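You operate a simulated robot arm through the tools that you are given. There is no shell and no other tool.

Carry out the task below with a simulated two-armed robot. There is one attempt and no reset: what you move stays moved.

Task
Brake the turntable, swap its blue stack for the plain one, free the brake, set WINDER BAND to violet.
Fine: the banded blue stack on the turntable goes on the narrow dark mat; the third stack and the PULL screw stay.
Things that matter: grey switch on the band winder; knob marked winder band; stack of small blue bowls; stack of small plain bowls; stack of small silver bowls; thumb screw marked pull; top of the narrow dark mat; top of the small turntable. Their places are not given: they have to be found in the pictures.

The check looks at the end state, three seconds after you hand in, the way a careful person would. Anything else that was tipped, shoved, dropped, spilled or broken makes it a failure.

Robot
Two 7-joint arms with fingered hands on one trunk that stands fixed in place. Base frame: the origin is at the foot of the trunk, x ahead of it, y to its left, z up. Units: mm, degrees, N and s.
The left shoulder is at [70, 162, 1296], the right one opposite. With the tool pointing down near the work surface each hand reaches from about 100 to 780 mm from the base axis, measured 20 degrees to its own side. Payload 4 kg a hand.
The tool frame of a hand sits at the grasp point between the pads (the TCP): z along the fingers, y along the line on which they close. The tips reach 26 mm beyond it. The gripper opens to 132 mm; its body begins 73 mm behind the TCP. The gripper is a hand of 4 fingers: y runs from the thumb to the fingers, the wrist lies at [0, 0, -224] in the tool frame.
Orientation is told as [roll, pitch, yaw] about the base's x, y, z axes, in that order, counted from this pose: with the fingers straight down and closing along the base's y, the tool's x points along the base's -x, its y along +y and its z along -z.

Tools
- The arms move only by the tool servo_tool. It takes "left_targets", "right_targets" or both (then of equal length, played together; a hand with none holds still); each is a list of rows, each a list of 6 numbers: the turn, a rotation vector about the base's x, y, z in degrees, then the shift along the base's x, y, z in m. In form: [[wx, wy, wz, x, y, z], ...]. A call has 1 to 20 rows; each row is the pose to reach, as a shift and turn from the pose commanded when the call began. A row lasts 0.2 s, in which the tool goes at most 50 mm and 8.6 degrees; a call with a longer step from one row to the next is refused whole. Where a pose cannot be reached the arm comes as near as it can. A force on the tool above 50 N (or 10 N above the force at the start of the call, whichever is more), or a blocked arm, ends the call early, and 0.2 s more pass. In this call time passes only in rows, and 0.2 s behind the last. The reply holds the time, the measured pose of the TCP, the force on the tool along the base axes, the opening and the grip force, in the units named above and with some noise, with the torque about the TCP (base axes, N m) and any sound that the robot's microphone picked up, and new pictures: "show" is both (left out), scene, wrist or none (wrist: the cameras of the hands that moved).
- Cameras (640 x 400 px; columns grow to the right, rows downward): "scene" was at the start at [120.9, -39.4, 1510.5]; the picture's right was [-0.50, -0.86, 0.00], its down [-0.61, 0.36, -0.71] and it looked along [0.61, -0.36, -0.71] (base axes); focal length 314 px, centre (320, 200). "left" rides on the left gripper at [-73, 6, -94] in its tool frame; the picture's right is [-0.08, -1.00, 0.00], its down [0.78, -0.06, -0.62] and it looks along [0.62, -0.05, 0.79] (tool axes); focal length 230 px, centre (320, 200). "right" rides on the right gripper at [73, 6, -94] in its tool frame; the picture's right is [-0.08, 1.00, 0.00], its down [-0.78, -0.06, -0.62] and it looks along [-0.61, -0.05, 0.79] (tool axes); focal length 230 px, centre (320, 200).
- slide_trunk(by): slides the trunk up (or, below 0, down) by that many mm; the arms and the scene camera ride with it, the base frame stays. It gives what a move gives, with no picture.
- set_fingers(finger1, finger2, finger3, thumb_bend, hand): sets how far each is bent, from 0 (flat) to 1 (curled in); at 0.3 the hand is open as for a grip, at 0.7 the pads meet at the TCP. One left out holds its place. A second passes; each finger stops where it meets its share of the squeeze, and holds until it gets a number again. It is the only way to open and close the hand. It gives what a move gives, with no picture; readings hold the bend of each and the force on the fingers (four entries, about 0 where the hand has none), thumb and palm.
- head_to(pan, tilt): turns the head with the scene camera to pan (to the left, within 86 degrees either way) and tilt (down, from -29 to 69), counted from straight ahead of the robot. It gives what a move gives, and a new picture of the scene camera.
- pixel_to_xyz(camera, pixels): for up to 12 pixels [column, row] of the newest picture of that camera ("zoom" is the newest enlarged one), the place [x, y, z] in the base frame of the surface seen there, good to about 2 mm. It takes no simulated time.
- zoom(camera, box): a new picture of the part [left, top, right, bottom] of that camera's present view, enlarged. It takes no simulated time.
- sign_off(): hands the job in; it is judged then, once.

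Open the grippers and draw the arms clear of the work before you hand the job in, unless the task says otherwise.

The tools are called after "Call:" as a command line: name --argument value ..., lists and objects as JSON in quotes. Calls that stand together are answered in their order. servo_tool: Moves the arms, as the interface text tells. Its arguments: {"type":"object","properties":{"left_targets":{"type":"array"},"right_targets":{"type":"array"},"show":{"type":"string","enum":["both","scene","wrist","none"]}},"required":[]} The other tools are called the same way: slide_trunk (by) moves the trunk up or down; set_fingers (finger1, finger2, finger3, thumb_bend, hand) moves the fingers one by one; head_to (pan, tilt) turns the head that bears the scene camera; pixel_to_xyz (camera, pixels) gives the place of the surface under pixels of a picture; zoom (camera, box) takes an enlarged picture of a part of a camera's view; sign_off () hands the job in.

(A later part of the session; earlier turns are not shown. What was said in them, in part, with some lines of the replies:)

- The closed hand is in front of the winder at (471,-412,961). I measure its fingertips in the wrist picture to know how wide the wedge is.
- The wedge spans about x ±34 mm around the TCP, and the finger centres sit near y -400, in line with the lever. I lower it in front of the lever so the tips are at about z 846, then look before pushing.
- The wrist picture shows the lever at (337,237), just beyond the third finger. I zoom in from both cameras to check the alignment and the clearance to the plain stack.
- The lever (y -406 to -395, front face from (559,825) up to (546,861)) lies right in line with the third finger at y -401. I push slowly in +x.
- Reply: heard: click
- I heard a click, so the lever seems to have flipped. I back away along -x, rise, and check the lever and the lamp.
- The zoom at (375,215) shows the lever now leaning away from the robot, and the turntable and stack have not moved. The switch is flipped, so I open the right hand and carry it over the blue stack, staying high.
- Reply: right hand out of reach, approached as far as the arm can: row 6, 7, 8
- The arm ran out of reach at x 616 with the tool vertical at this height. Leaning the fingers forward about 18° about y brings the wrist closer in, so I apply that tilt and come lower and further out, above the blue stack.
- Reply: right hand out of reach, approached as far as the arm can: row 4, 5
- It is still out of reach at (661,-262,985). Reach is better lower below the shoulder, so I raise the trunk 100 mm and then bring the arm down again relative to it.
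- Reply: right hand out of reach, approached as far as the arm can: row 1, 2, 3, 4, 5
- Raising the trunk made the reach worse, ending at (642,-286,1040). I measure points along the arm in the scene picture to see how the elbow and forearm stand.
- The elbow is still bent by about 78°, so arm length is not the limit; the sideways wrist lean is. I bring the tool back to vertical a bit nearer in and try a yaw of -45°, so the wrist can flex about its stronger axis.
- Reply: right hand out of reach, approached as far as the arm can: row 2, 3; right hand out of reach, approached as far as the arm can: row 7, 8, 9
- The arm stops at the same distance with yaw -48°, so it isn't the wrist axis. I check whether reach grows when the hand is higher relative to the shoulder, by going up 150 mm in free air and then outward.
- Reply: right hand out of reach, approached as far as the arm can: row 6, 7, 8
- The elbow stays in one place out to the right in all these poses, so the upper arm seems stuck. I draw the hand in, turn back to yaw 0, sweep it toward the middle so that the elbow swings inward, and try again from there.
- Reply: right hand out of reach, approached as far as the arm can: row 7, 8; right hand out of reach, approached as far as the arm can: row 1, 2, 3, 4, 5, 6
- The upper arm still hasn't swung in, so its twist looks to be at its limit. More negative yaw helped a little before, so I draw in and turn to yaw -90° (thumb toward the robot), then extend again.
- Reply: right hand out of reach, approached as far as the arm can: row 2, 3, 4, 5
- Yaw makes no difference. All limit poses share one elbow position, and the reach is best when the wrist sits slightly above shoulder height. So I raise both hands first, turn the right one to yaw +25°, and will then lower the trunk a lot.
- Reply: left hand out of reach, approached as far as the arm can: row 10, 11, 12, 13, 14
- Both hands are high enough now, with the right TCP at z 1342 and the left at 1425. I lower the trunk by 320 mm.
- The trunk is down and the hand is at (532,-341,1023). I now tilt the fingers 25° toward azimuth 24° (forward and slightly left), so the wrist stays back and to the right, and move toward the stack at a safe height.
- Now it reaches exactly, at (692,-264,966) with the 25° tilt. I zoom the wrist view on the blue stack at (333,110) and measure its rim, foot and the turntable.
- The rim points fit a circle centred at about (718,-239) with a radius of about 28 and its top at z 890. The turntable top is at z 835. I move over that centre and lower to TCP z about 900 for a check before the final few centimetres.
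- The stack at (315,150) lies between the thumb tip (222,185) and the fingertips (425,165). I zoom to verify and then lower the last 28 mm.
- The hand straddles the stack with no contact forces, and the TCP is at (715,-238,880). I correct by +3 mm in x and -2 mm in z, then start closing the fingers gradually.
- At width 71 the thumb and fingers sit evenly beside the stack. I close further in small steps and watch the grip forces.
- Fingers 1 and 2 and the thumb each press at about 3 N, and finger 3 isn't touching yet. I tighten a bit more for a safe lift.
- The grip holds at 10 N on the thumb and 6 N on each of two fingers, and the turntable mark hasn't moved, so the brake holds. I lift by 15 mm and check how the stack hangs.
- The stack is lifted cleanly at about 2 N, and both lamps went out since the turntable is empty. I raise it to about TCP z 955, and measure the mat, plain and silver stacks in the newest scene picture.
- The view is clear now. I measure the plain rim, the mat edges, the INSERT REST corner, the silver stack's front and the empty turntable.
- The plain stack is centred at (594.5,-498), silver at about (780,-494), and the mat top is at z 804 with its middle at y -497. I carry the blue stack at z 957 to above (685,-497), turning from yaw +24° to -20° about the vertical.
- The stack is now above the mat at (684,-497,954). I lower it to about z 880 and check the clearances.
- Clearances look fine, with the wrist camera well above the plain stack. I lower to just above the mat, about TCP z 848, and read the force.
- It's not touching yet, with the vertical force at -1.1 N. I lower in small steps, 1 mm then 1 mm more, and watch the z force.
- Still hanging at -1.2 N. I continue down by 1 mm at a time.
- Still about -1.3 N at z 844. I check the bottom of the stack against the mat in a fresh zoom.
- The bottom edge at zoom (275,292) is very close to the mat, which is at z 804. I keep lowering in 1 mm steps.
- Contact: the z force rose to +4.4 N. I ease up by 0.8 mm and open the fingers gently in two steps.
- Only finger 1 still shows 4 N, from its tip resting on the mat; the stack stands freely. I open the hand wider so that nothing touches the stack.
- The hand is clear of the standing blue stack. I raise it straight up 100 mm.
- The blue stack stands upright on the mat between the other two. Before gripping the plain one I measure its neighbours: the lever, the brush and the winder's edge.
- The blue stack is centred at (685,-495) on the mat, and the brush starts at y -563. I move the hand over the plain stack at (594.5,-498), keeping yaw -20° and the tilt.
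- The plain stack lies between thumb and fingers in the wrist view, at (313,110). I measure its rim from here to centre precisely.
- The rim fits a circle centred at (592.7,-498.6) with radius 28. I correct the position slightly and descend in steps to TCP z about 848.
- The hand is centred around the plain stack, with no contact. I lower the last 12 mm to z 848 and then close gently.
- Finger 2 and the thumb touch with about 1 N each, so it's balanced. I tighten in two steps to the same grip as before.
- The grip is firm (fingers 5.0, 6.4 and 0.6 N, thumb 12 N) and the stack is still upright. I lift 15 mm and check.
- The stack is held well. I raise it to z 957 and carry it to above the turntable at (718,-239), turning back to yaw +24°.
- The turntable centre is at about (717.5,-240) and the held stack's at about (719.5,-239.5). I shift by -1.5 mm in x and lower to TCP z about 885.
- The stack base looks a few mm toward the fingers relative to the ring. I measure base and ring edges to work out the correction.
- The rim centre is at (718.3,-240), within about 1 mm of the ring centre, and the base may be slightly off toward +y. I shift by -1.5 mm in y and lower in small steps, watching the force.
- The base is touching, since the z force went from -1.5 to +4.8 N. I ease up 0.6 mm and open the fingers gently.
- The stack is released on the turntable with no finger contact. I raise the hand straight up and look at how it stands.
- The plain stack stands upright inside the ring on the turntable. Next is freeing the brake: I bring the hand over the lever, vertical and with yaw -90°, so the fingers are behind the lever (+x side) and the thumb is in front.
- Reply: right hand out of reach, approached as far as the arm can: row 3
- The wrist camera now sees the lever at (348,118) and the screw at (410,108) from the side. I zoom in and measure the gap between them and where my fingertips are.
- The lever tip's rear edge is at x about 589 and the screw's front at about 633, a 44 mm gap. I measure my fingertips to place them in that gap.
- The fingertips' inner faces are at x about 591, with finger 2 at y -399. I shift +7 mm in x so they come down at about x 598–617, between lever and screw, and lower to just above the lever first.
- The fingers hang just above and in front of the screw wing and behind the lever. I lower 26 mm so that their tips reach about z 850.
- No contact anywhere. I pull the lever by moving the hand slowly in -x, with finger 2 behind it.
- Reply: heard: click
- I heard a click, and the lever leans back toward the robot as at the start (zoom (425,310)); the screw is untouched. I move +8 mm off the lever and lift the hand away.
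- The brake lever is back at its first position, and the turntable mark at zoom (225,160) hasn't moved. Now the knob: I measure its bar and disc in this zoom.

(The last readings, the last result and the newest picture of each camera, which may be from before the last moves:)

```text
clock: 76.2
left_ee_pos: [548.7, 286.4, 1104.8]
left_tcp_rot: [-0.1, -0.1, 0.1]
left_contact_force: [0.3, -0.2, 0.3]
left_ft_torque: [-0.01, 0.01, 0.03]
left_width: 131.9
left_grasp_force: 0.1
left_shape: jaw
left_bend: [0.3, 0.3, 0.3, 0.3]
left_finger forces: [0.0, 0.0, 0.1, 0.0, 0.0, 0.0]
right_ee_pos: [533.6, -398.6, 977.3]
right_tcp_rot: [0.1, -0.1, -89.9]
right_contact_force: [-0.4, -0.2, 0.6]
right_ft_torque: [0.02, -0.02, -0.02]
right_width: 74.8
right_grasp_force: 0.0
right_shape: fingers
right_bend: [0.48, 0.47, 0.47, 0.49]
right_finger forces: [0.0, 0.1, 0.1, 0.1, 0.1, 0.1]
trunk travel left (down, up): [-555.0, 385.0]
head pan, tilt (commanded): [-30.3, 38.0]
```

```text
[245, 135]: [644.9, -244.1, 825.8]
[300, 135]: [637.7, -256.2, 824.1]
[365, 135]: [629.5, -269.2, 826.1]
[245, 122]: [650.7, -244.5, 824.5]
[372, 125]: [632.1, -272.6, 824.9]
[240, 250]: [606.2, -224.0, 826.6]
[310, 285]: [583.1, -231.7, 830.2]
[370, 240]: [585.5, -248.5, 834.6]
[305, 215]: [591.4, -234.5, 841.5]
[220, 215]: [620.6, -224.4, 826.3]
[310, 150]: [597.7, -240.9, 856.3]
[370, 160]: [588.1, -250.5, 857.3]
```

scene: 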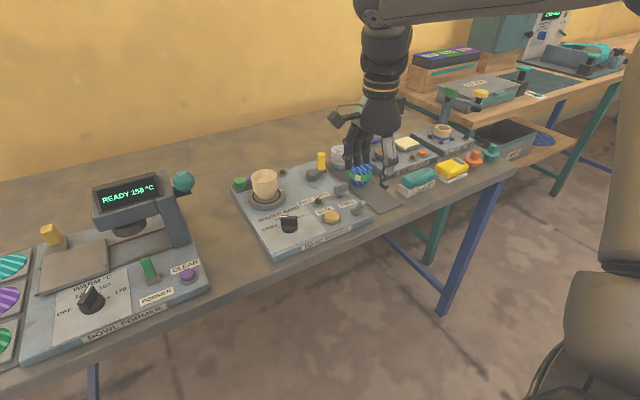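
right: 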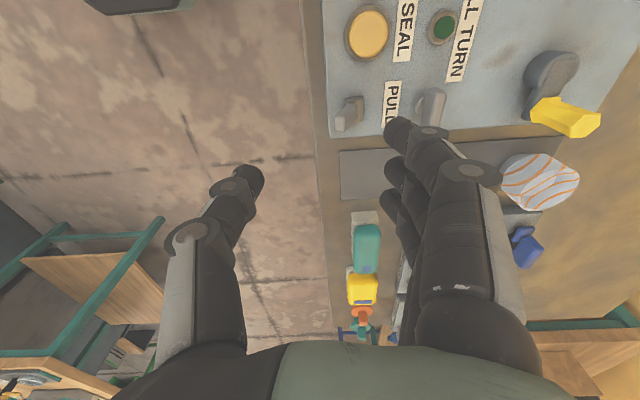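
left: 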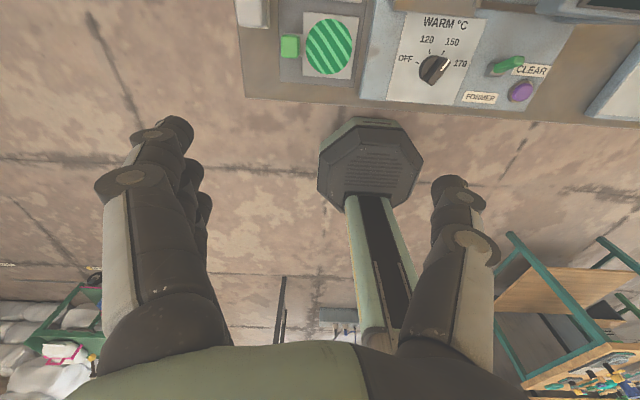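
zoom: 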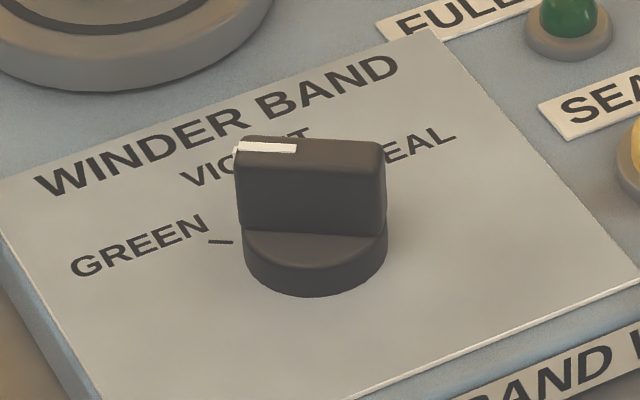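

The disc centre is at about (599,-239), and the bar spans z 834–857, pointing at GREEN. I move over the knob while turning from yaw -90° to +60°, so the fingers line up with the bar.

Call:
servo_tool --right_targets '[[0, 0, 7.9, 0.003, 0.008, 0], [0, 0, 15.8, 0.006, 0.016, 0], [0, 0, 23.7, 0.009, 0.024, 0], [0, 0, 31.6, 0.012, 0.032, 0], [0, 0, 39.5, 0.015, 0.04, 0], [0, 0, 47.4, 0.018, 0.048, 0], [0, 0, 55.3, 0.021, 0.056, 0], [0, 0, 63.2, 0.024, 0.064, 0], [0, 0, 71.1, 0.027, 0.072, 0], [0, 0, 79, 0.03, 0.08, 0], [0, 0, 86.9, 0.033, 0.088, 0], [0, 0, 94.8, 0.036, 0.096, 0], [0, 0, 102.7, 0.039, 0.104, 0], [0, 0, 110.6, 0.042, 0.112, 0], [0, 0, 118.5, 0.046, 0.12, -0.005], [0, 0, 126.4, 0.05, 0.128, -0.01], [0, 0, 134.3, 0.054, 0.136, -0.015], [0, 0, 142.2, 0.058, 0.144, -0.02], [0, 0, 150, 0.06, 0.15, -0.025]]'

Call:
zoom --camera "right" --box '[220, 40, 440, 220]'

```text
clock: 80.2
left_ee_pos: [549.9, 285.7, 1103.5]
left_tcp_rot: [0.0, -0.3, 0.2]
left_contact_force: [0.2, -0.5, -0.5]
left_ft_torque: [0.02, -0.02, 0.03]
left_width: 132.0
left_grasp_force: 0.1
left_shape: jaw
left_bend: [0.3, 0.3, 0.3, 0.3]
left_finger forces: [0.0, 0.0, 0.1, 0.0, 0.0, 0.0]
right_ee_pos: [579.6, -257.7, 944.5]
right_tcp_rot: [-0.1, -0.3, 60.3]
right_contact_force: [-0.2, -0.2, 0.3]
right_ft_torque: [0.04, 0.02, 0.0]
right_width: 75.0
right_grasp_force: 0.1
right_shape: fingers
right_bend: [0.48, 0.47, 0.47, 0.49]
right_finger forces: [0.0, 0.1, 0.0, 0.0, 0.0, 0.0]
right hand out of reach, approached as far as the arm can: row 15, 16, 17, 18, 19
trunk travel left (down, up): [-555.0, 385.0]
head pan, tilt (commanded): [-30.3, 38.0]
```

scene: 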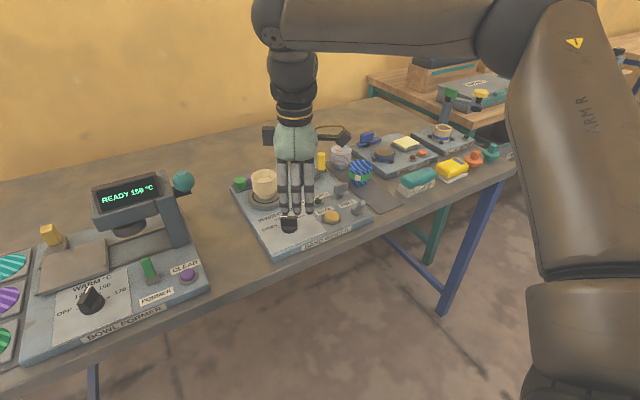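
right: 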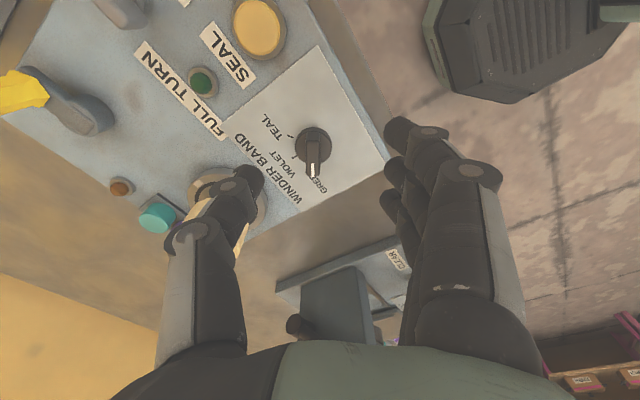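

```text
2.22 times, centred on (330, 130) of right
```

zoom: 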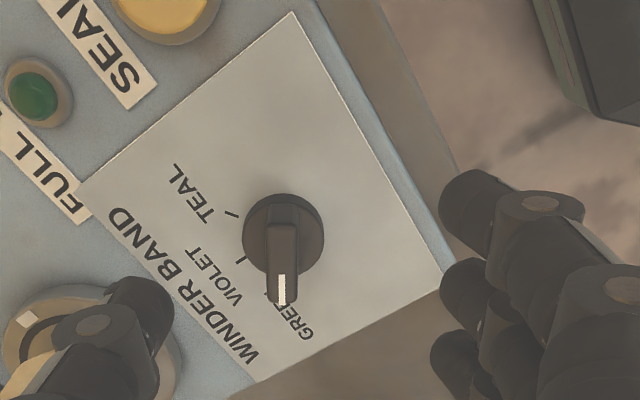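

From above I see TEAL's and VIOLET's ticks (zoom (232,214) and (243,259)), with the knob pointing at GREEN. The vertical tool is at its reach limit here, so I will use a small 12° tilt. First I measure the knob.

Call:
pixel_to_xyz --camera "zoom" --pixels '[[246, 235], [322, 235], [283, 197], [281, 300], [275, 230], [293, 230], [284, 222], [275, 260], [290, 260], [243, 259], [231, 214], [265, 290]]'

```text
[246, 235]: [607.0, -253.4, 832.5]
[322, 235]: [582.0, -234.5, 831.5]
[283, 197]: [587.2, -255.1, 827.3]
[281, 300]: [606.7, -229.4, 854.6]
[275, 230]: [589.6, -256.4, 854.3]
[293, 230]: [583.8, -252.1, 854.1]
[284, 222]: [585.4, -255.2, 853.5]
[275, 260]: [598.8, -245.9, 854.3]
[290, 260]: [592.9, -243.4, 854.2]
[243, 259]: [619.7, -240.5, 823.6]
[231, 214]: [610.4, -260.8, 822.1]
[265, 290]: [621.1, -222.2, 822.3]
```

The knob centre comes out at about (597.5,-241), with the bar's azimuth about 52–55° and VIOLET's tick straight ahead. I set yaw 55° with a 12° tilt, with the TCP 12 mm toward the bar's rear end, so that finger 3 gets the pointer end and the thumb gets the rear.

Call:
servo_tool --right_targets '[[4.9, -3.4, -2.6, 0.003, 0.002, -0.005], [9.8, -6.9, -5.3, 0.007, 0.005, -0.01], [9.8, -6.9, -5.3, 0.011, 0.007, -0.025]]' --show "none"

Call:
set_fingers --hand "right" --finger1 0.42 --finger2 0.52 --finger3 0.52 --thumb_bend 0.52

Call:
servo_tool --right_targets '[[0, 0, 0, 0, 0, -0.01]]'

Call:
zoom --camera "right" --box '[200, 60, 440, 240]'

Call:
zoom --camera "scene" --box '[240, 150, 340, 250]'

```text
clock: 81.0
left_ee_pos: [550.2, 285.8, 1103.2]
left_tcp_rot: [-0.1, -0.2, 0.1]
left_contact_force: [0.2, 0.7, 0.0]
left_ft_torque: [-0.03, -0.01, 0.01]
left_width: 132.0
left_grasp_force: 0.1
left_shape: jaw
left_bend: [0.3, 0.3, 0.3, 0.3]
left_finger forces: [0.1, 0.1, 0.1, 0.1, 0.1, 0.1]
right_ee_pos: [590.6, -251.4, 918.5]
right_tcp_rot: [-0.4, -12.0, 54.8]
right_contact_force: [1.0, -0.1, 0.3]
right_ft_torque: [-0.03, -0.02, 0.0]
right_width: 74.8
right_grasp_force: 0.0
right_shape: fingers
right_bend: [0.48, 0.47, 0.47, 0.49]
right_finger forces: [0.1, 0.0, 0.1, 0.1, 0.0, 0.0]
trunk travel left (down, up): [-555.0, 385.0]
head pan, tilt (commanded): [-30.3, 38.0]
```

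```text
clock: 82.0
left_ee_pos: [548.7, 285.6, 1103.7]
left_tcp_rot: [0.0, -0.2, 0.1]
left_contact_force: [-0.5, -0.1, 0.1]
left_ft_torque: [0.02, -0.02, 0.01]
left_width: 131.7
left_grasp_force: 0.1
left_shape: jaw
left_bend: [0.3, 0.3, 0.3, 0.3]
left_finger forces: [0.0, 0.0, 0.0, 0.1, 0.0, 0.0]
right_ee_pos: [589.7, -251.8, 918.2]
right_tcp_rot: [-0.5, -12.0, 54.8]
right_contact_force: [-0.4, 0.0, -0.4]
right_ft_torque: [-0.02, 0.0, 0.01]
right_width: 80.8
right_grasp_force: 0.0
right_shape: fingers
right_bend: [0.42, 0.52, 0.52, 0.52]
right_finger forces: [0.1, 0.0, 0.0, 0.1, 0.0, 0.1]
trunk travel left (down, up): [-555.0, 385.0]
head pan, tilt (commanded): [-30.3, 38.0]
```

```text
clock: 82.4
left_ee_pos: [548.7, 285.3, 1103.3]
left_tcp_rot: [0.1, -0.2, 0.1]
left_contact_force: [0.0, 0.4, -0.1]
left_ft_torque: [0.0, -0.01, 0.01]
left_width: 131.8
left_grasp_force: 0.0
left_shape: jaw
left_bend: [0.3, 0.3, 0.3, 0.3]
left_finger forces: [0.1, 0.1, 0.0, 0.0, 0.0, 0.0]
right_ee_pos: [590.7, -251.5, 908.9]
right_tcp_rot: [-0.5, -12.1, 54.8]
right_contact_force: [0.4, -0.3, -0.9]
right_ft_torque: [0.01, 0.04, 0.01]
right_width: 80.3
right_grasp_force: 0.0
right_shape: fingers
right_bend: [0.42, 0.52, 0.52, 0.52]
right_finger forces: [0.1, 0.1, 0.0, 0.1, 0.0, 0.0]
trunk travel left (down, up): [-555.0, 385.0]
head pan, tilt (commanded): [-30.3, 38.0]
```

scene: 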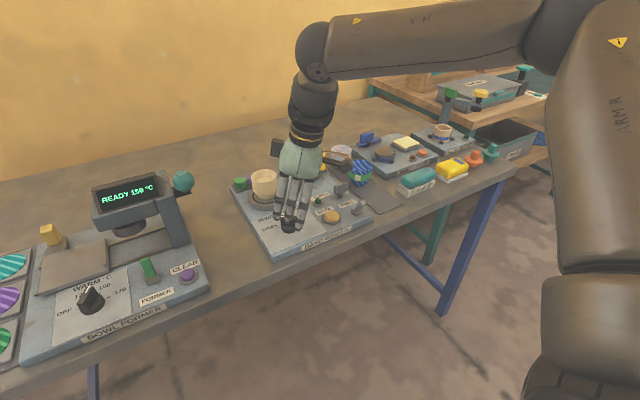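
right: 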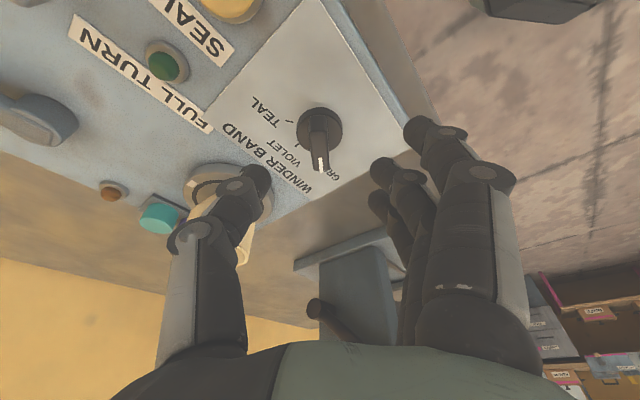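

```text
2.22 times, centred on (320, 150) of right
```

zoom: 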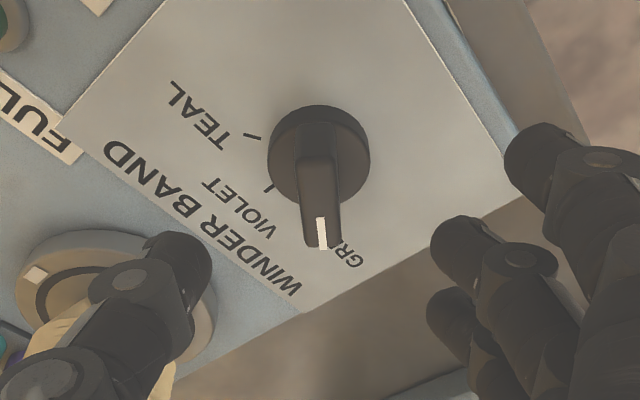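

```text
4.00 times, centred on (290, 200) of scene
```

zoom: 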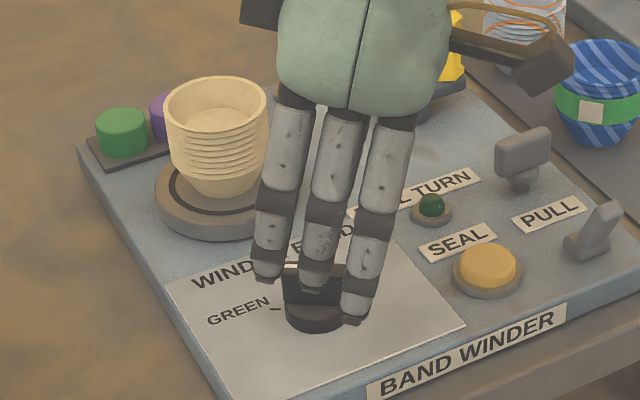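

The bar lies between the thumb (262,180) and the fingers (385,170). I check the thumb's distance from the plain stack and measure the knob again from here.

Call:
pixel_to_xyz --camera "right" --pixels '[[262, 178], [248, 190], [215, 235], [185, 245], [240, 245], [320, 170], [318, 135], [312, 140], [325, 140], [301, 128], [342, 130], [381, 165]]'

Call:
pixel_to_xyz --camera "zoom" --pixels '[[265, 275], [318, 285], [355, 310], [282, 175], [300, 270], [340, 275]]'

```text
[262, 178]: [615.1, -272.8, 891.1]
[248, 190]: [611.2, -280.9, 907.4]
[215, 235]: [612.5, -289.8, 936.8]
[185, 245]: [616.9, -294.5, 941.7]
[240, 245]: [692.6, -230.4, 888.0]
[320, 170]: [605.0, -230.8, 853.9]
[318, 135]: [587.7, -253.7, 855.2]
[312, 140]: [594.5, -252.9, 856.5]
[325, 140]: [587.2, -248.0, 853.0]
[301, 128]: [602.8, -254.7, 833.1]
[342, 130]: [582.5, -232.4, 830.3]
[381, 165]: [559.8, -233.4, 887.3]
```

```text
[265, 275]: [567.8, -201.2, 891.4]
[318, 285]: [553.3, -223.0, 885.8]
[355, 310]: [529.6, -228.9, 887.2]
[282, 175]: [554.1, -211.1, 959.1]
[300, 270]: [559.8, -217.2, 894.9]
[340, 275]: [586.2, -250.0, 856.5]
```

The thumb is at x 615, well away from the stack, and the bar centre is at about (596.8,-241.5) as planned. I lower 45 mm so the fingertips straddle the bar just above its disc.

Call:
servo_tool --right_targets '[[0, 0, 0, 0, 0, -0.015], [0, 0, 0, 0, 0, -0.03], [0, 0, 0, 0, 0, -0.04], [0, 0, 0, 0, 0, -0.045]]'

Call:
zoom --camera "right" --box '[200, 80, 440, 240]'

Call:
zoom --camera "scene" --box '[250, 180, 330, 250]'

```text
clock: 83.4
left_ee_pos: [548.8, 285.1, 1104.3]
left_tcp_rot: [0.0, -0.2, 0.0]
left_contact_force: [-0.3, -0.5, -0.5]
left_ft_torque: [0.01, -0.01, 0.0]
left_width: 132.0
left_grasp_force: 0.0
left_shape: jaw
left_bend: [0.3, 0.3, 0.3, 0.3]
left_finger forces: [0.1, 0.1, 0.0, 0.1, 0.0, 0.0]
right_ee_pos: [590.5, -252.3, 864.2]
right_tcp_rot: [-0.4, -12.0, 54.8]
right_contact_force: [-0.2, 0.3, -0.2]
right_ft_torque: [0.0, 0.01, 0.03]
right_width: 80.5
right_grasp_force: 0.1
right_shape: fingers
right_bend: [0.42, 0.52, 0.52, 0.52]
right_finger forces: [0.0, 0.0, 0.0, 0.1, 0.0, 0.0]
trunk travel left (down, up): [-555.0, 385.0]
head pan, tilt (commanded): [-30.3, 38.0]
```

scene: 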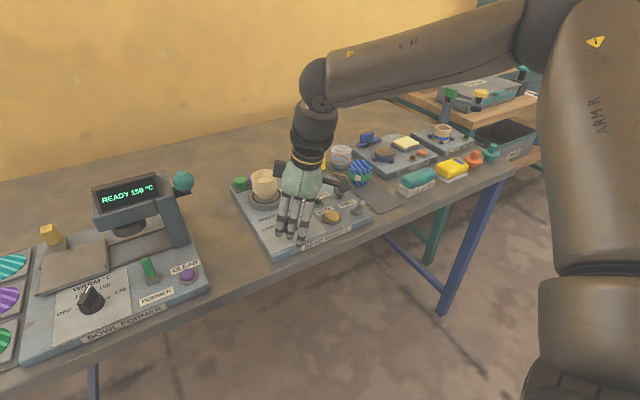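
right: 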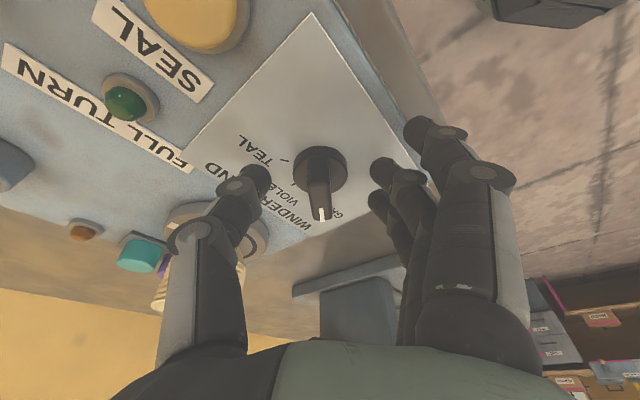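

```text
2.50 times, centred on (320, 160) of right
```

zoom: 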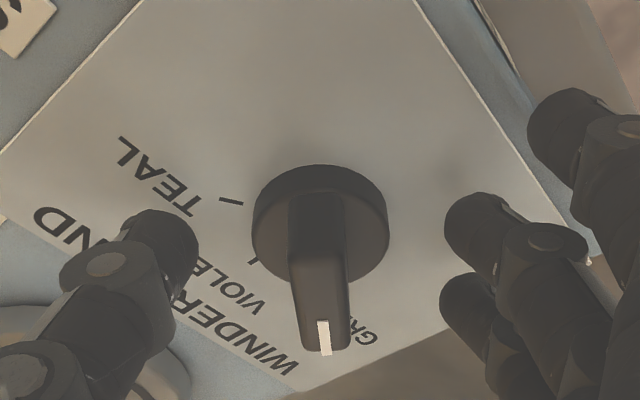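

```text
5.71 times, centred on (290, 215) of scene
```

zoom: 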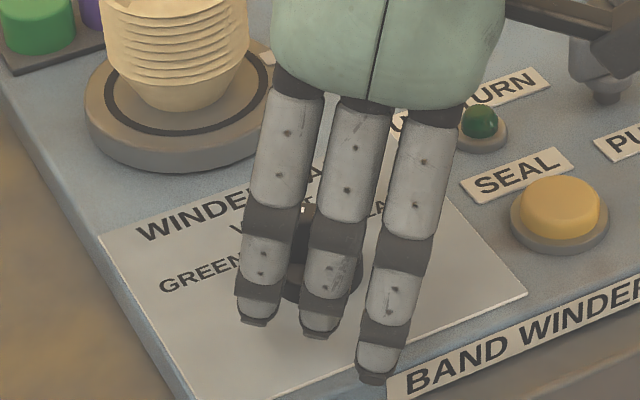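

The bar stands between thumb and fingers with nothing touched. I close fingers 2 and 3 and the thumb onto it.

Call:
set_fingers --hand "right" --finger1 0.42 --finger2 0.62 --finger3 0.62 --thumb_bend 0.62

Call:
zoom --camera "right" --box '[200, 80, 440, 240]'

```text
clock: 84.4
left_ee_pos: [548.9, 285.2, 1104.5]
left_tcp_rot: [0.0, -0.2, 0.0]
left_contact_force: [-1.3, -0.3, 0.1]
left_ft_torque: [-0.04, 0.01, 0.01]
left_width: 132.0
left_grasp_force: 0.0
left_shape: jaw
left_bend: [0.3, 0.3, 0.3, 0.3]
left_finger forces: [0.0, 0.0, 0.0, 0.0, 0.1, 0.0]
right_ee_pos: [589.8, -252.6, 863.2]
right_tcp_rot: [-0.5, -12.0, 54.8]
right_contact_force: [0.1, -0.1, -0.2]
right_ft_torque: [0.01, -0.01, -0.01]
right_width: 64.8
right_grasp_force: 0.0
right_shape: fingers
right_bend: [0.42, 0.62, 0.62, 0.62]
right_finger forces: [0.0, 0.0, 0.0, 0.0, 0.0, 0.1]
trunk travel left (down, up): [-555.0, 385.0]
head pan, tilt (commanded): [-30.3, 38.0]
```

```text
2.50 times, centred on (320, 160) of right
```

zoom: 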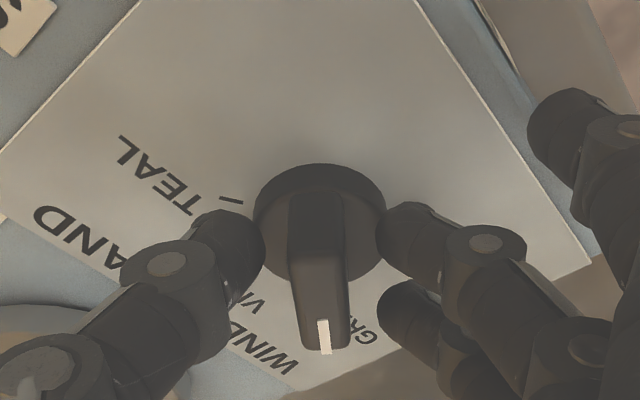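

The thumb and fingers 2 and 3 are evenly spaced from the bar. I close further to grip it.

Call:
set_fingers --hand "right" --finger2 0.67 --finger3 0.67 --thumb_bend 0.67

Call:
set_fingers --hand "right" --finger2 0.71 --finger3 0.71 --thumb_bend 0.71

Call:
zoom --camera "right" --box '[200, 80, 440, 240]'

```text
clock: 85.4
left_ee_pos: [548.0, 285.9, 1103.3]
left_tcp_rot: [0.0, -0.2, 0.1]
left_contact_force: [-0.4, -0.2, 1.3]
left_ft_torque: [0.02, 0.0, -0.01]
left_width: 132.2
left_grasp_force: 0.0
left_shape: jaw
left_bend: [0.3, 0.3, 0.3, 0.3]
left_finger forces: [0.1, 0.0, 0.0, 0.1, 0.0, 0.0]
right_ee_pos: [590.7, -252.1, 865.1]
right_tcp_rot: [-0.5, -12.0, 54.8]
right_contact_force: [0.8, 0.1, 0.1]
right_ft_torque: [-0.01, 0.02, 0.01]
right_width: 58.3
right_grasp_force: 0.6
right_shape: fingers
right_bend: [0.42, 0.66, 0.66, 0.66]
right_finger forces: [0.0, 0.2, 0.2, 0.0, 0.8, 0.1]
trunk travel left (down, up): [-555.0, 385.0]
head pan, tilt (commanded): [-30.3, 38.0]
```

```text
clock: 86.4
left_ee_pos: [548.5, 284.6, 1103.4]
left_tcp_rot: [0.0, -0.1, 0.1]
left_contact_force: [-0.7, -0.4, 0.1]
left_ft_torque: [-0.01, 0.01, 0.02]
left_width: 131.9
left_grasp_force: 0.1
left_shape: jaw
left_bend: [0.3, 0.3, 0.3, 0.3]
left_finger forces: [0.0, 0.0, 0.0, 0.0, 0.1, 0.0]
right_ee_pos: [590.0, -252.3, 864.1]
right_tcp_rot: [-0.4, -12.0, 54.9]
right_contact_force: [-0.4, 2.3, -3.8]
right_ft_torque: [-0.01, 0.05, 0.03]
right_width: 56.8
right_grasp_force: 5.2
right_shape: fingers
right_bend: [0.42, 0.68, 0.69, 0.68]
right_finger forces: [0.0, 3.6, 2.4, 0.0, 4.5, 0.0]
trunk travel left (down, up): [-555.0, 385.0]
head pan, tilt (commanded): [-30.3, 38.0]
```

```text
2.50 times, centred on (320, 160) of right
```

zoom: 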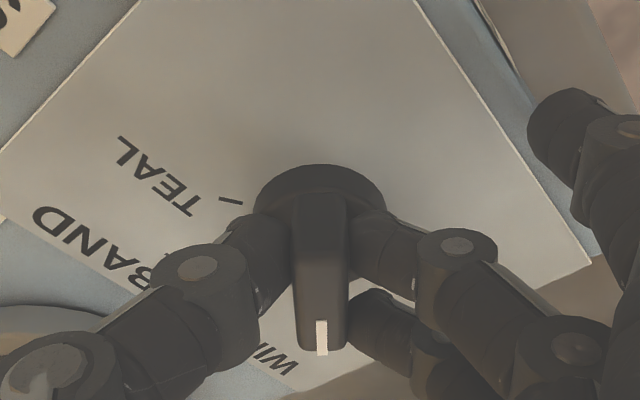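

The knob is gripped (finger 2 at 3.6 N, finger 3 at 2.4 N, thumb 4.5 N). I turn the hand 55° clockwise about the knob's vertical axis, moving the TCP along the matching arc.

Call:
servo_tool --right_targets '[[0, 0, -7.86, -0.0013, 0.001, 0], [0, 0, -15.7, -0.0025, 0.0022, 0], [0, 0, -23.6, -0.0035, 0.0036, 0], [0, 0, -31.4, -0.0043, 0.005, 0], [0, 0, -39.3, -0.0049, 0.0066, 0], [0, 0, -47.1, -0.0052, 0.0082, 0], [0, 0, -55, -0.0054, 0.0099, 0]]'

Call:
zoom --camera "right" --box '[200, 80, 440, 240]'

Call:
zoom --camera "scene" --box '[250, 180, 330, 250]'

```text
clock: 88.0
left_ee_pos: [549.2, 285.7, 1103.2]
left_tcp_rot: [-0.1, -0.2, 0.0]
left_contact_force: [0.1, -0.2, -0.6]
left_ft_torque: [-0.02, -0.04, 0.01]
left_width: 132.0
left_grasp_force: 0.1
left_shape: jaw
left_bend: [0.3, 0.3, 0.3, 0.3]
left_finger forces: [0.1, 0.1, 0.0, 0.1, 0.0, 0.0]
right_ee_pos: [585.0, -240.2, 862.7]
right_tcp_rot: [-0.5, -11.9, -0.3]
right_contact_force: [1.7, 2.3, -1.6]
right_ft_torque: [0.01, -0.03, 0.07]
right_width: 56.2
right_grasp_force: 5.5
right_shape: fingers
right_bend: [0.42, 0.68, 0.69, 0.69]
right_finger forces: [0.0, 3.8, 3.1, 0.0, 4.2, 0.1]
trunk travel left (down, up): [-555.0, 385.0]
head pan, tilt (commanded): [-30.3, 38.0]
```

scene: 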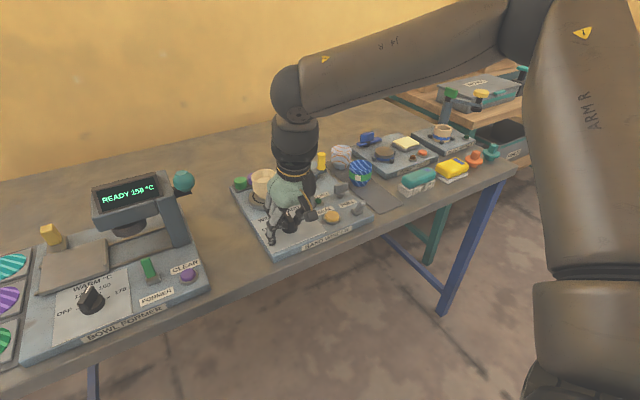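
right: 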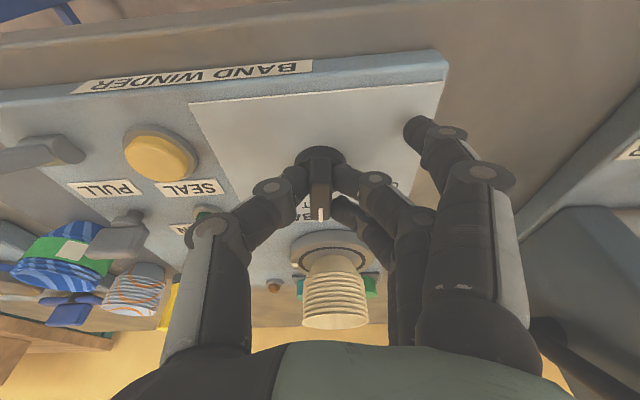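

```text
2.50 times, centred on (320, 160) of right
```

zoom: 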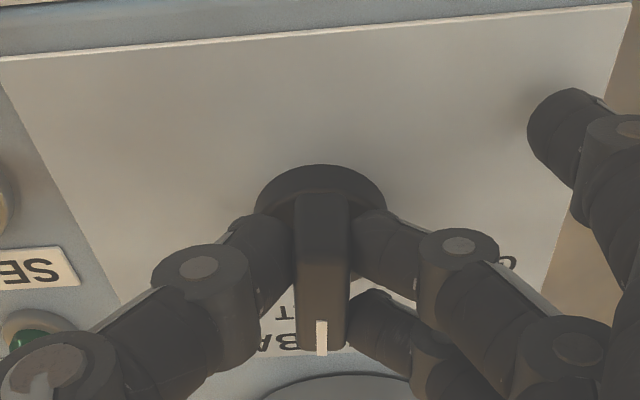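

```text
5.71 times, centred on (290, 215) of scene
```

zoom: 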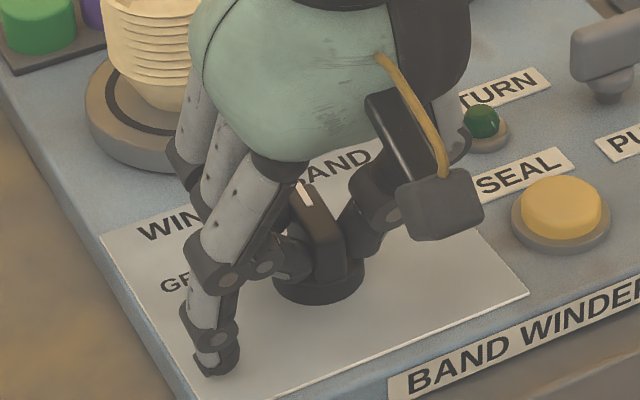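

The knob turned with the hand and now points roughly straight ahead. I open the fingers, rise, and check the pointer against VIOLET's tick.

Call:
set_fingers --hand "right" --finger2 0.64 --finger3 0.64 --thumb_bend 0.64

Call:
set_fingers --hand "right" --finger1 0.42 --finger2 0.52 --finger3 0.52 --thumb_bend 0.52

Call:
servo_tool --right_targets '[[0, 0, 0, 0, 0, 0.02], [0, 0, 0, 0, 0, 0.045], [0, 0, 0, -0.01, -0.01, 0.07], [0, 0, 0, -0.02, -0.02, 0.09]]'

Call:
zoom --camera "right" --box '[220, 60, 420, 220]'

Call:
zoom --camera "scene" --box '[250, 190, 330, 250]'

```text
clock: 89.0
left_ee_pos: [548.9, 285.4, 1105.5]
left_tcp_rot: [0.0, -0.2, 0.1]
left_contact_force: [0.5, 0.2, 0.5]
left_ft_torque: [-0.01, 0.0, -0.02]
left_width: 132.1
left_grasp_force: 0.1
left_shape: jaw
left_bend: [0.3, 0.3, 0.3, 0.3]
left_finger forces: [0.0, 0.0, 0.0, 0.0, 0.0, 0.0]
right_ee_pos: [584.9, -241.2, 863.5]
right_tcp_rot: [-0.5, -12.0, -0.2]
right_contact_force: [0.3, -0.7, -0.6]
right_ft_torque: [0.0, 0.0, 0.01]
right_width: 61.0
right_grasp_force: 0.0
right_shape: fingers
right_bend: [0.42, 0.64, 0.64, 0.64]
right_finger forces: [0.0, 0.0, 0.1, 0.0, 0.1, 0.0]
trunk travel left (down, up): [-555.0, 385.0]
head pan, tilt (commanded): [-30.3, 38.0]
```

```text
clock: 90.0
left_ee_pos: [549.1, 284.0, 1103.5]
left_tcp_rot: [0.0, -0.3, 0.1]
left_contact_force: [-0.2, -0.6, 0.0]
left_ft_torque: [-0.01, 0.04, 0.02]
left_width: 131.8
left_grasp_force: 0.0
left_shape: jaw
left_bend: [0.3, 0.3, 0.3, 0.3]
left_finger forces: [0.1, 0.0, 0.0, 0.1, 0.0, 0.0]
right_ee_pos: [584.5, -241.6, 863.9]
right_tcp_rot: [-0.5, -12.0, -0.3]
right_contact_force: [0.3, -0.4, -0.5]
right_ft_torque: [0.0, -0.02, 0.0]
right_width: 79.7
right_grasp_force: 0.1
right_shape: fingers
right_bend: [0.42, 0.52, 0.52, 0.52]
right_finger forces: [0.1, 0.0, 0.0, 0.0, 0.0, 0.0]
trunk travel left (down, up): [-555.0, 385.0]
head pan, tilt (commanded): [-30.3, 38.0]
```

```text
clock: 91.0
left_ee_pos: [547.4, 285.1, 1104.3]
left_tcp_rot: [0.0, -0.3, 0.1]
left_contact_force: [0.2, -0.5, -0.1]
left_ft_torque: [-0.03, -0.02, -0.05]
left_width: 131.9
left_grasp_force: 0.1
left_shape: jaw
left_bend: [0.3, 0.3, 0.3, 0.3]
left_finger forces: [0.0, 0.0, 0.0, 0.0, 0.0, 0.0]
right_ee_pos: [564.7, -262.7, 956.2]
right_tcp_rot: [-0.5, -12.0, -0.1]
right_contact_force: [-0.3, -0.5, -0.3]
right_ft_torque: [0.04, 0.0, -0.02]
right_width: 79.9
right_grasp_force: 0.1
right_shape: fingers
right_bend: [0.42, 0.52, 0.52, 0.52]
right_finger forces: [0.0, 0.0, 0.0, 0.0, 0.0, 0.1]
trunk travel left (down, up): [-555.0, 385.0]
head pan, tilt (commanded): [-30.3, 38.0]
```

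scene: 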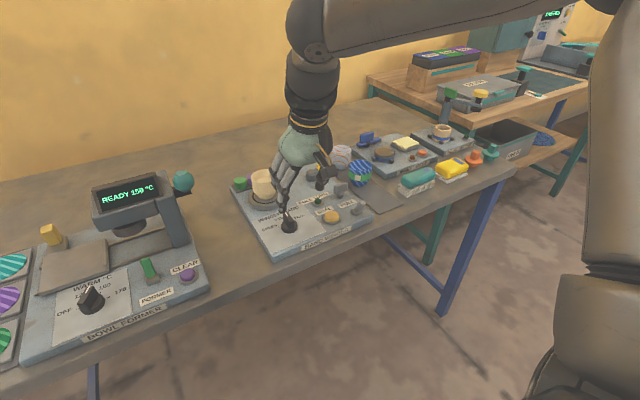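
right: 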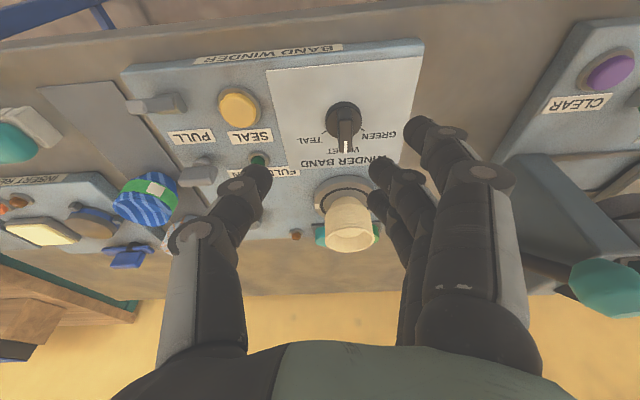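

```text
2.50 times, centred on (320, 140) of right
```

zoom: 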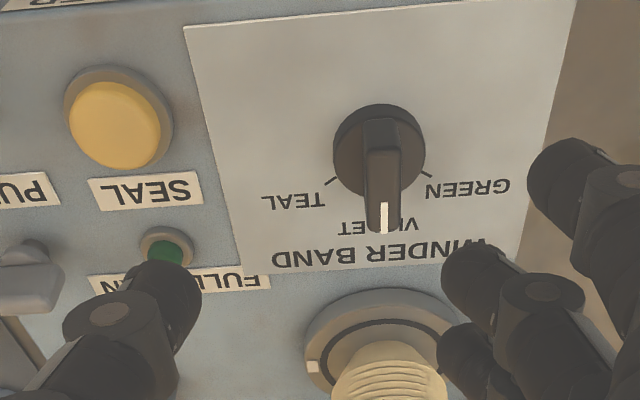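

```text
6.67 times, centred on (290, 220) of scene
```

zoom: 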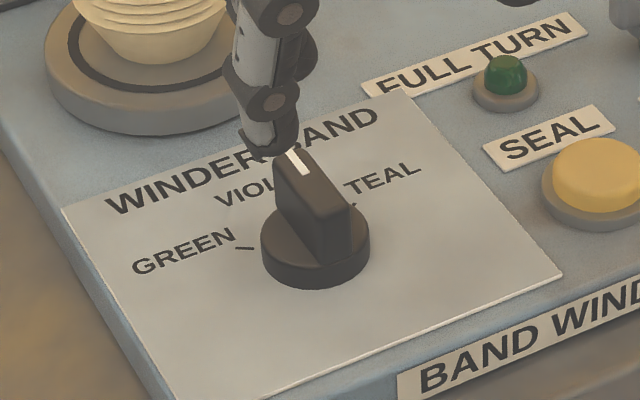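

The knob's white mark points into the VIOLET label between TEAL and GREEN. I measure the ticks and the bar's ends to verify the angle.

Call:
zoom --camera "right" --box '[310, 90, 390, 165]'

Call:
pixel_to_xyz --camera "zoom" --pixels '[[128, 232], [392, 212], [265, 360], [255, 150], [235, 180], [290, 180], [250, 300], [285, 300], [135, 150], [382, 150], [260, 65], [275, 375]]'

```text
5.33 times, centred on (350, 128) of right
```

zoom: 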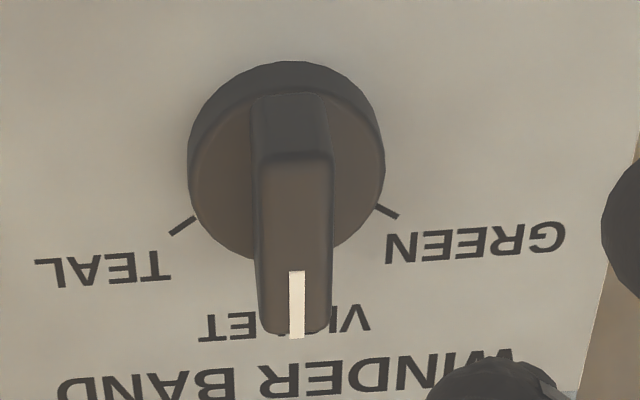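

```text
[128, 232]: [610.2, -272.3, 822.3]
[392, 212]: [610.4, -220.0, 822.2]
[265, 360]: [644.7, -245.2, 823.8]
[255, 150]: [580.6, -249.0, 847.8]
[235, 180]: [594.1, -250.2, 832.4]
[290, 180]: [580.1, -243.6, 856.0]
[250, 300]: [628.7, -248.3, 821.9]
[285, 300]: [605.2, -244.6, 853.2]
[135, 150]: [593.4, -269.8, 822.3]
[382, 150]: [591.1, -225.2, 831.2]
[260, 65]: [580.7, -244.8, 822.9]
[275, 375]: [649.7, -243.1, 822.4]
```

I query the exact tick pixels and the bar's centreline.

Call:
pixel_to_xyz --camera "zoom" --pixels '[[181, 226], [172, 232], [386, 211], [396, 216], [295, 170], [295, 200], [296, 230], [296, 260], [297, 285], [297, 325], [265, 325], [328, 320]]'

Call:
zoom --camera "scene" --box '[265, 200, 315, 240]'

Call:
pixel_to_xyz --camera "zoom" --pixels '[[255, 120], [275, 145], [290, 165], [310, 195], [240, 242], [360, 190], [330, 260]]'

```text
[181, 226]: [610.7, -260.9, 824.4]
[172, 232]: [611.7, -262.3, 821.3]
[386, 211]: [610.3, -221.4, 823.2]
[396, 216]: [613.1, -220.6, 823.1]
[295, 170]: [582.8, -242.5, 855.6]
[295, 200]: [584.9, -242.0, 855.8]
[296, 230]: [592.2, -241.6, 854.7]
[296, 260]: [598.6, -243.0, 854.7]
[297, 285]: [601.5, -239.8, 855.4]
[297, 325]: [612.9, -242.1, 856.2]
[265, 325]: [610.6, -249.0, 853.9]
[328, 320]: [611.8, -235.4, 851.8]
```

```text
10.00 times, centred on (290, 220) of scene
```

zoom: 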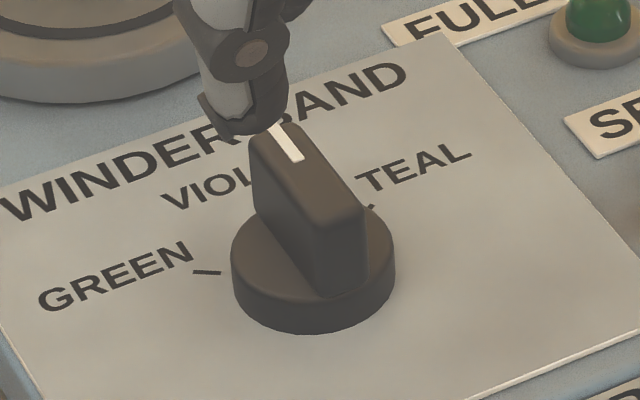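

```text
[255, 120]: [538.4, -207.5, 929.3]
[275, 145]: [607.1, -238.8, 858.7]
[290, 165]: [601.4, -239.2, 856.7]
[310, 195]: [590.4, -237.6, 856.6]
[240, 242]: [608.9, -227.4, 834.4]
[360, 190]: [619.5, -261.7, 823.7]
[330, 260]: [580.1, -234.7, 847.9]
```

The bar runs from (583,-242.5) to (613,-242), azimuth about 0.8°, exactly midway between the TEAL and GREEN ticks, so it is on VIOLET. I raise and withdraw the right hand, drawing the left back too, and then open the gripper fully.

Call:
servo_tool --left_targets '[[0, 0, 0, -0.01, 0, 0.01], [0, 0, 0, -0.03, 0, 0.02], [0, 0, 0, -0.05, 0.01, 0.02], [0, 0, 0, -0.07, 0.02, 0.02], [0, 0, 0, -0.1, 0.03, 0.02], [0, 0, 0, -0.13, 0.04, 0.02], [0, 0, 0, -0.16, 0.05, 0.02], [0, 0, 0, -0.19, 0.06, 0.02]]' --right_targets '[[0, 0, 0, 0, 0, 0.04], [0, 0, 0, -0.01, -0.01, 0.08], [0, 0, 0, -0.04, -0.03, 0.11], [0, 0, 0, -0.08, -0.06, 0.13], [0, 0, 0, -0.12, -0.09, 0.13], [0, 0, 0, -0.15, -0.12, 0.13], [0, 0, 0, -0.18, -0.15, 0.13], [0, 0, 0, -0.21, -0.18, 0.13]]' --show "none"

Call:
set_fingers --hand "right" --finger1 0.3 --finger2 0.3 --finger3 0.3 --thumb_bend 0.3

Call:
head_to --pan -26 --tilt 40

Call:
zoom --camera "scene" --box '[200, 130, 360, 250]'

Call:
zoom --camera "scene" --box '[300, 110, 460, 230]'

```text
refused: row 4 steps farther than a row can; nothing moved
```

```text
clock: 92.0
left_ee_pos: [548.9, 286.2, 1104.1]
left_tcp_rot: [0.1, -0.2, 0.1]
left_contact_force: [0.3, 0.5, 0.0]
left_ft_torque: [0.0, 0.01, -0.02]
left_width: 132.2
left_grasp_force: 0.0
left_shape: jaw
left_bend: [0.3, 0.3, 0.3, 0.3]
left_finger forces: [0.0, 0.0, 0.1, 0.0, 0.0, 0.0]
right_ee_pos: [563.5, -262.7, 956.1]
right_tcp_rot: [-0.6, -12.0, -0.3]
right_contact_force: [-0.5, -0.2, -0.4]
right_ft_torque: [-0.02, 0.0, -0.01]
right_width: 135.8
right_grasp_force: 0.2
right_shape: fingers
right_bend: [0.3, 0.3, 0.3, 0.3]
right_finger forces: [0.1, 0.1, 0.0, 0.0, 0.1, 0.0]
trunk travel left (down, up): [-555.0, 385.0]
head pan, tilt (commanded): [-30.3, 38.0]
```

```text
clock: 92.6
left_ee_pos: [548.2, 285.6, 1105.0]
left_tcp_rot: [0.0, -0.2, 0.1]
left_contact_force: [-0.4, 0.6, 0.7]
left_ft_torque: [0.03, -0.02, 0.0]
left_width: 132.1
left_grasp_force: 0.0
left_shape: jaw
left_bend: [0.3, 0.3, 0.3, 0.3]
left_finger forces: [0.0, 0.0, 0.0, 0.1, 0.0, 0.0]
right_ee_pos: [563.4, -262.8, 955.7]
right_tcp_rot: [-0.5, -12.0, -0.1]
right_contact_force: [0.2, 0.2, -0.4]
right_ft_torque: [-0.02, 0.04, 0.01]
right_width: 135.5
right_grasp_force: 0.2
right_shape: fingers
right_bend: [0.3, 0.3, 0.3, 0.3]
right_finger forces: [0.1, 0.0, 0.1, 0.1, 0.0, 0.0]
trunk travel left (down, up): [-555.0, 385.0]
head pan, tilt (commanded): [-26.0, 40.0]
```

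scene: 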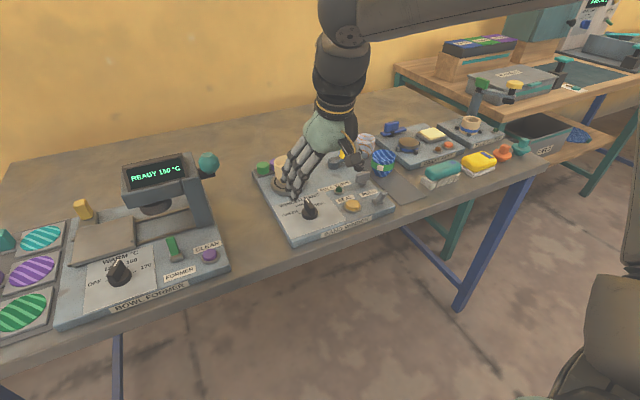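

```text
3.33 times, centred on (280, 190) of scene
```

zoom: 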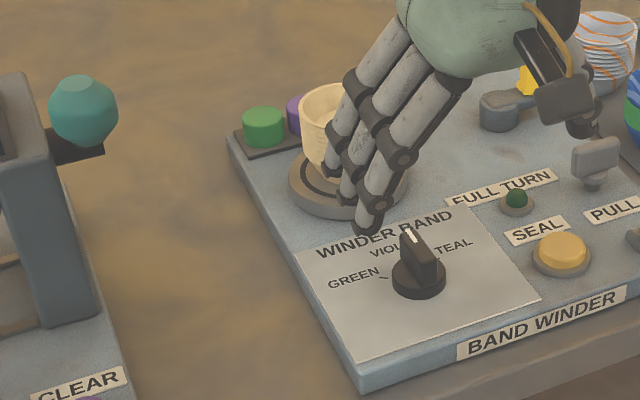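

```text
3.33 times, centred on (380, 170) of scene
```

zoom: 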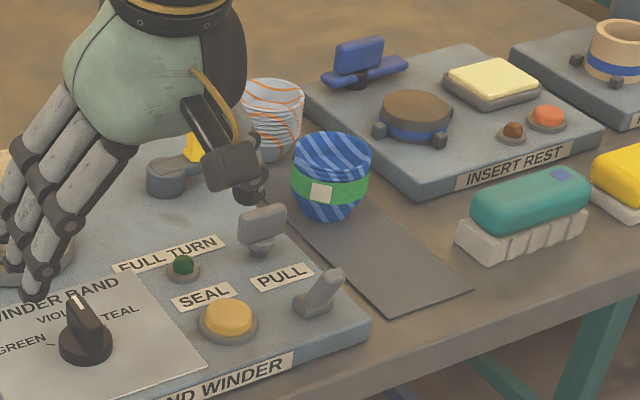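

The withdrawal was refused because one step was too long, so nothing moved; the hand is still at z 956 with open fingers. I repeat it with shorter steps, straight up first.

Call:
servo_tool --left_targets '[[0, 0, 0, -0.01, 0, 0.01], [0, 0, 0, -0.03, 0, 0.02], [0, 0, 0, -0.05, 0.01, 0.02], [0, 0, 0, -0.07, 0.02, 0.02], [0, 0, 0, -0.1, 0.03, 0.02], [0, 0, 0, -0.13, 0.04, 0.02], [0, 0, 0, -0.16, 0.05, 0.02], [0, 0, 0, -0.19, 0.06, 0.02], [0, 0, 0, -0.2, 0.06, 0.02], [0, 0, 0, -0.2, 0.06, 0.02]]' --right_targets '[[0, 0, 0, 0, 0, 0.035], [0, 0, 0, 0, 0, 0.07], [0, 0, 0, -0.01, 0, 0.1], [0, 0, 0, -0.035, -0.01, 0.12], [0, 0, 0, -0.065, -0.03, 0.12], [0, 0, 0, -0.095, -0.055, 0.12], [0, 0, 0, -0.125, -0.08, 0.12], [0, 0, 0, -0.155, -0.105, 0.12], [0, 0, 0, -0.185, -0.13, 0.12], [0, 0, 0, -0.215, -0.155, 0.12]]'

Call:
zoom --camera "scene" --box '[240, 130, 400, 250]'

Call:
zoom --camera "scene" --box '[330, 100, 490, 220]'

```text
clock: 94.8
left_ee_pos: [409.1, 310.7, 1077.8]
left_tcp_rot: [0.0, -0.2, 0.1]
left_contact_force: [-0.6, -1.3, 0.8]
left_ft_torque: [0.05, -0.05, -0.02]
left_width: 132.0
left_grasp_force: 0.1
left_shape: jaw
left_bend: [0.3, 0.3, 0.3, 0.3]
left_finger forces: [0.0, 0.0, 0.0, 0.1, 0.0, 0.0]
left hand out of reach, approached as far as the arm can: row 2, 3, 4, 5, 6, 7, 8, 9, 10
right_ee_pos: [347.2, -420.6, 1073.0]
right_tcp_rot: [-0.4, -12.1, -0.1]
right_contact_force: [-0.7, 0.5, 0.1]
right_ft_torque: [0.01, -0.03, -0.02]
right_width: 135.7
right_grasp_force: 0.0
right_shape: fingers
right_bend: [0.3, 0.3, 0.3, 0.3]
right_finger forces: [0.0, 0.1, 0.0, 0.0, 0.1, 0.0]
trunk travel left (down, up): [-555.0, 385.0]
head pan, tilt (commanded): [-26.0, 40.0]
```

scene: 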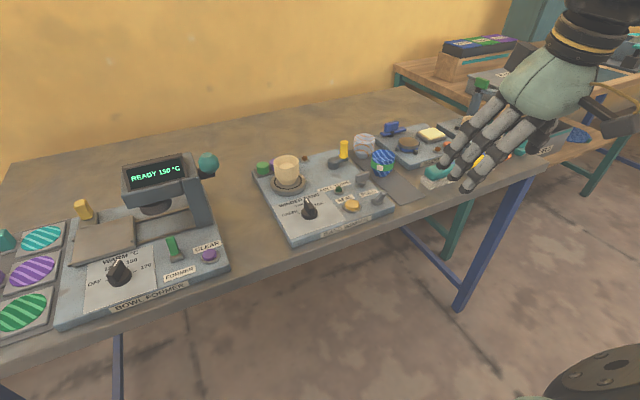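
right: 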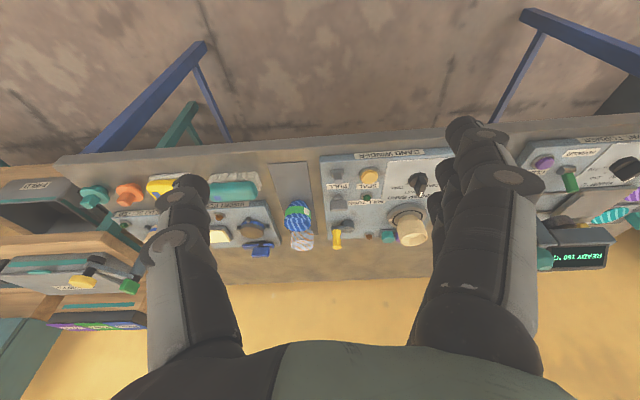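
left: 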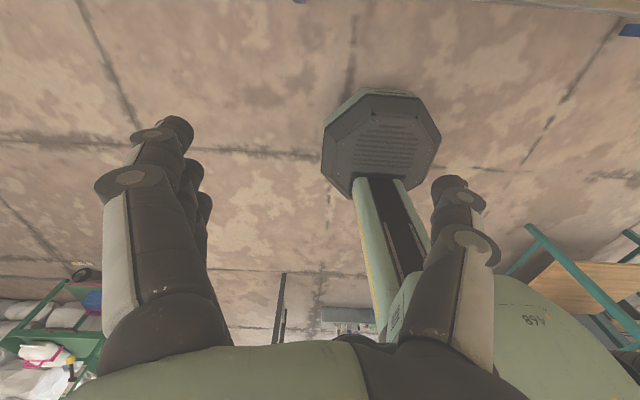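

```text
3.33 times, centred on (320, 190) of scene
```

zoom: 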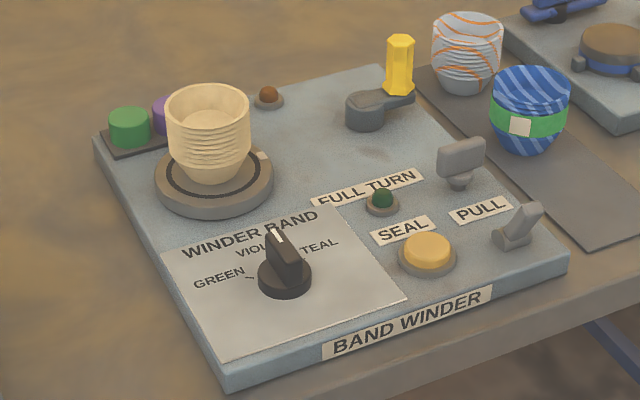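

```text
3.33 times, centred on (410, 160) of scene
```

zoom: 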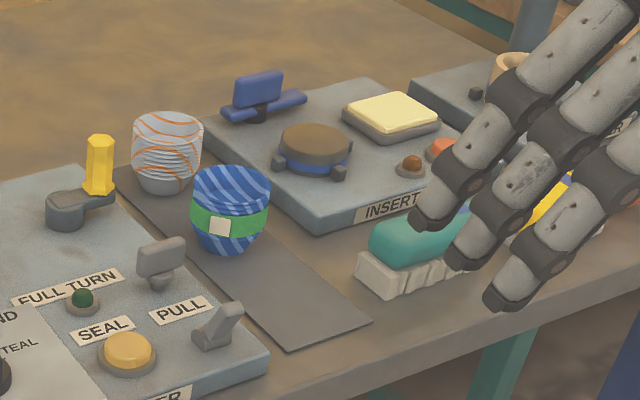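

The final views show the plain stack centred on the turntable and the blue banded stack on the mat. Silver and the PULL screw are untouched, the brake lever is back in its free position, and the knob is on VIOLET. Both hands are open and clear of the work, so I hand in the job.

Call:
sign_off

```text
The job is handed in.
```

The job is handed in, and each part looked right in the final pictures:

- **Brake:** I flipped the grey switch before the swap and flipped it back afterwards, with a click each time. The turntable did not move during the swap. No label or lamp confirmed which position is "braked"; I took the switch's starting position as free.
- **Stacks:** The plain stack stands centred on the turntable. The banded blue stack stands upright on the narrow dark mat, between the silver stack and the spot the plain one came from.
- **WINDER BAND knob:** It points at VIOLET, within about 1° of the midpoint between the GREEN and TEAL marks.
- **Left alone:** I did not touch the silver stack or the PULL screw.

The orange lamp and the green FULL TURN lamp were lit at the start and went out when I lifted the blue stack. They stayed off with the plain stack in place. I took that to mean they respond to a banded stack, but I did not confirm it.

Both grippers are open, and both arms are clear of the table.
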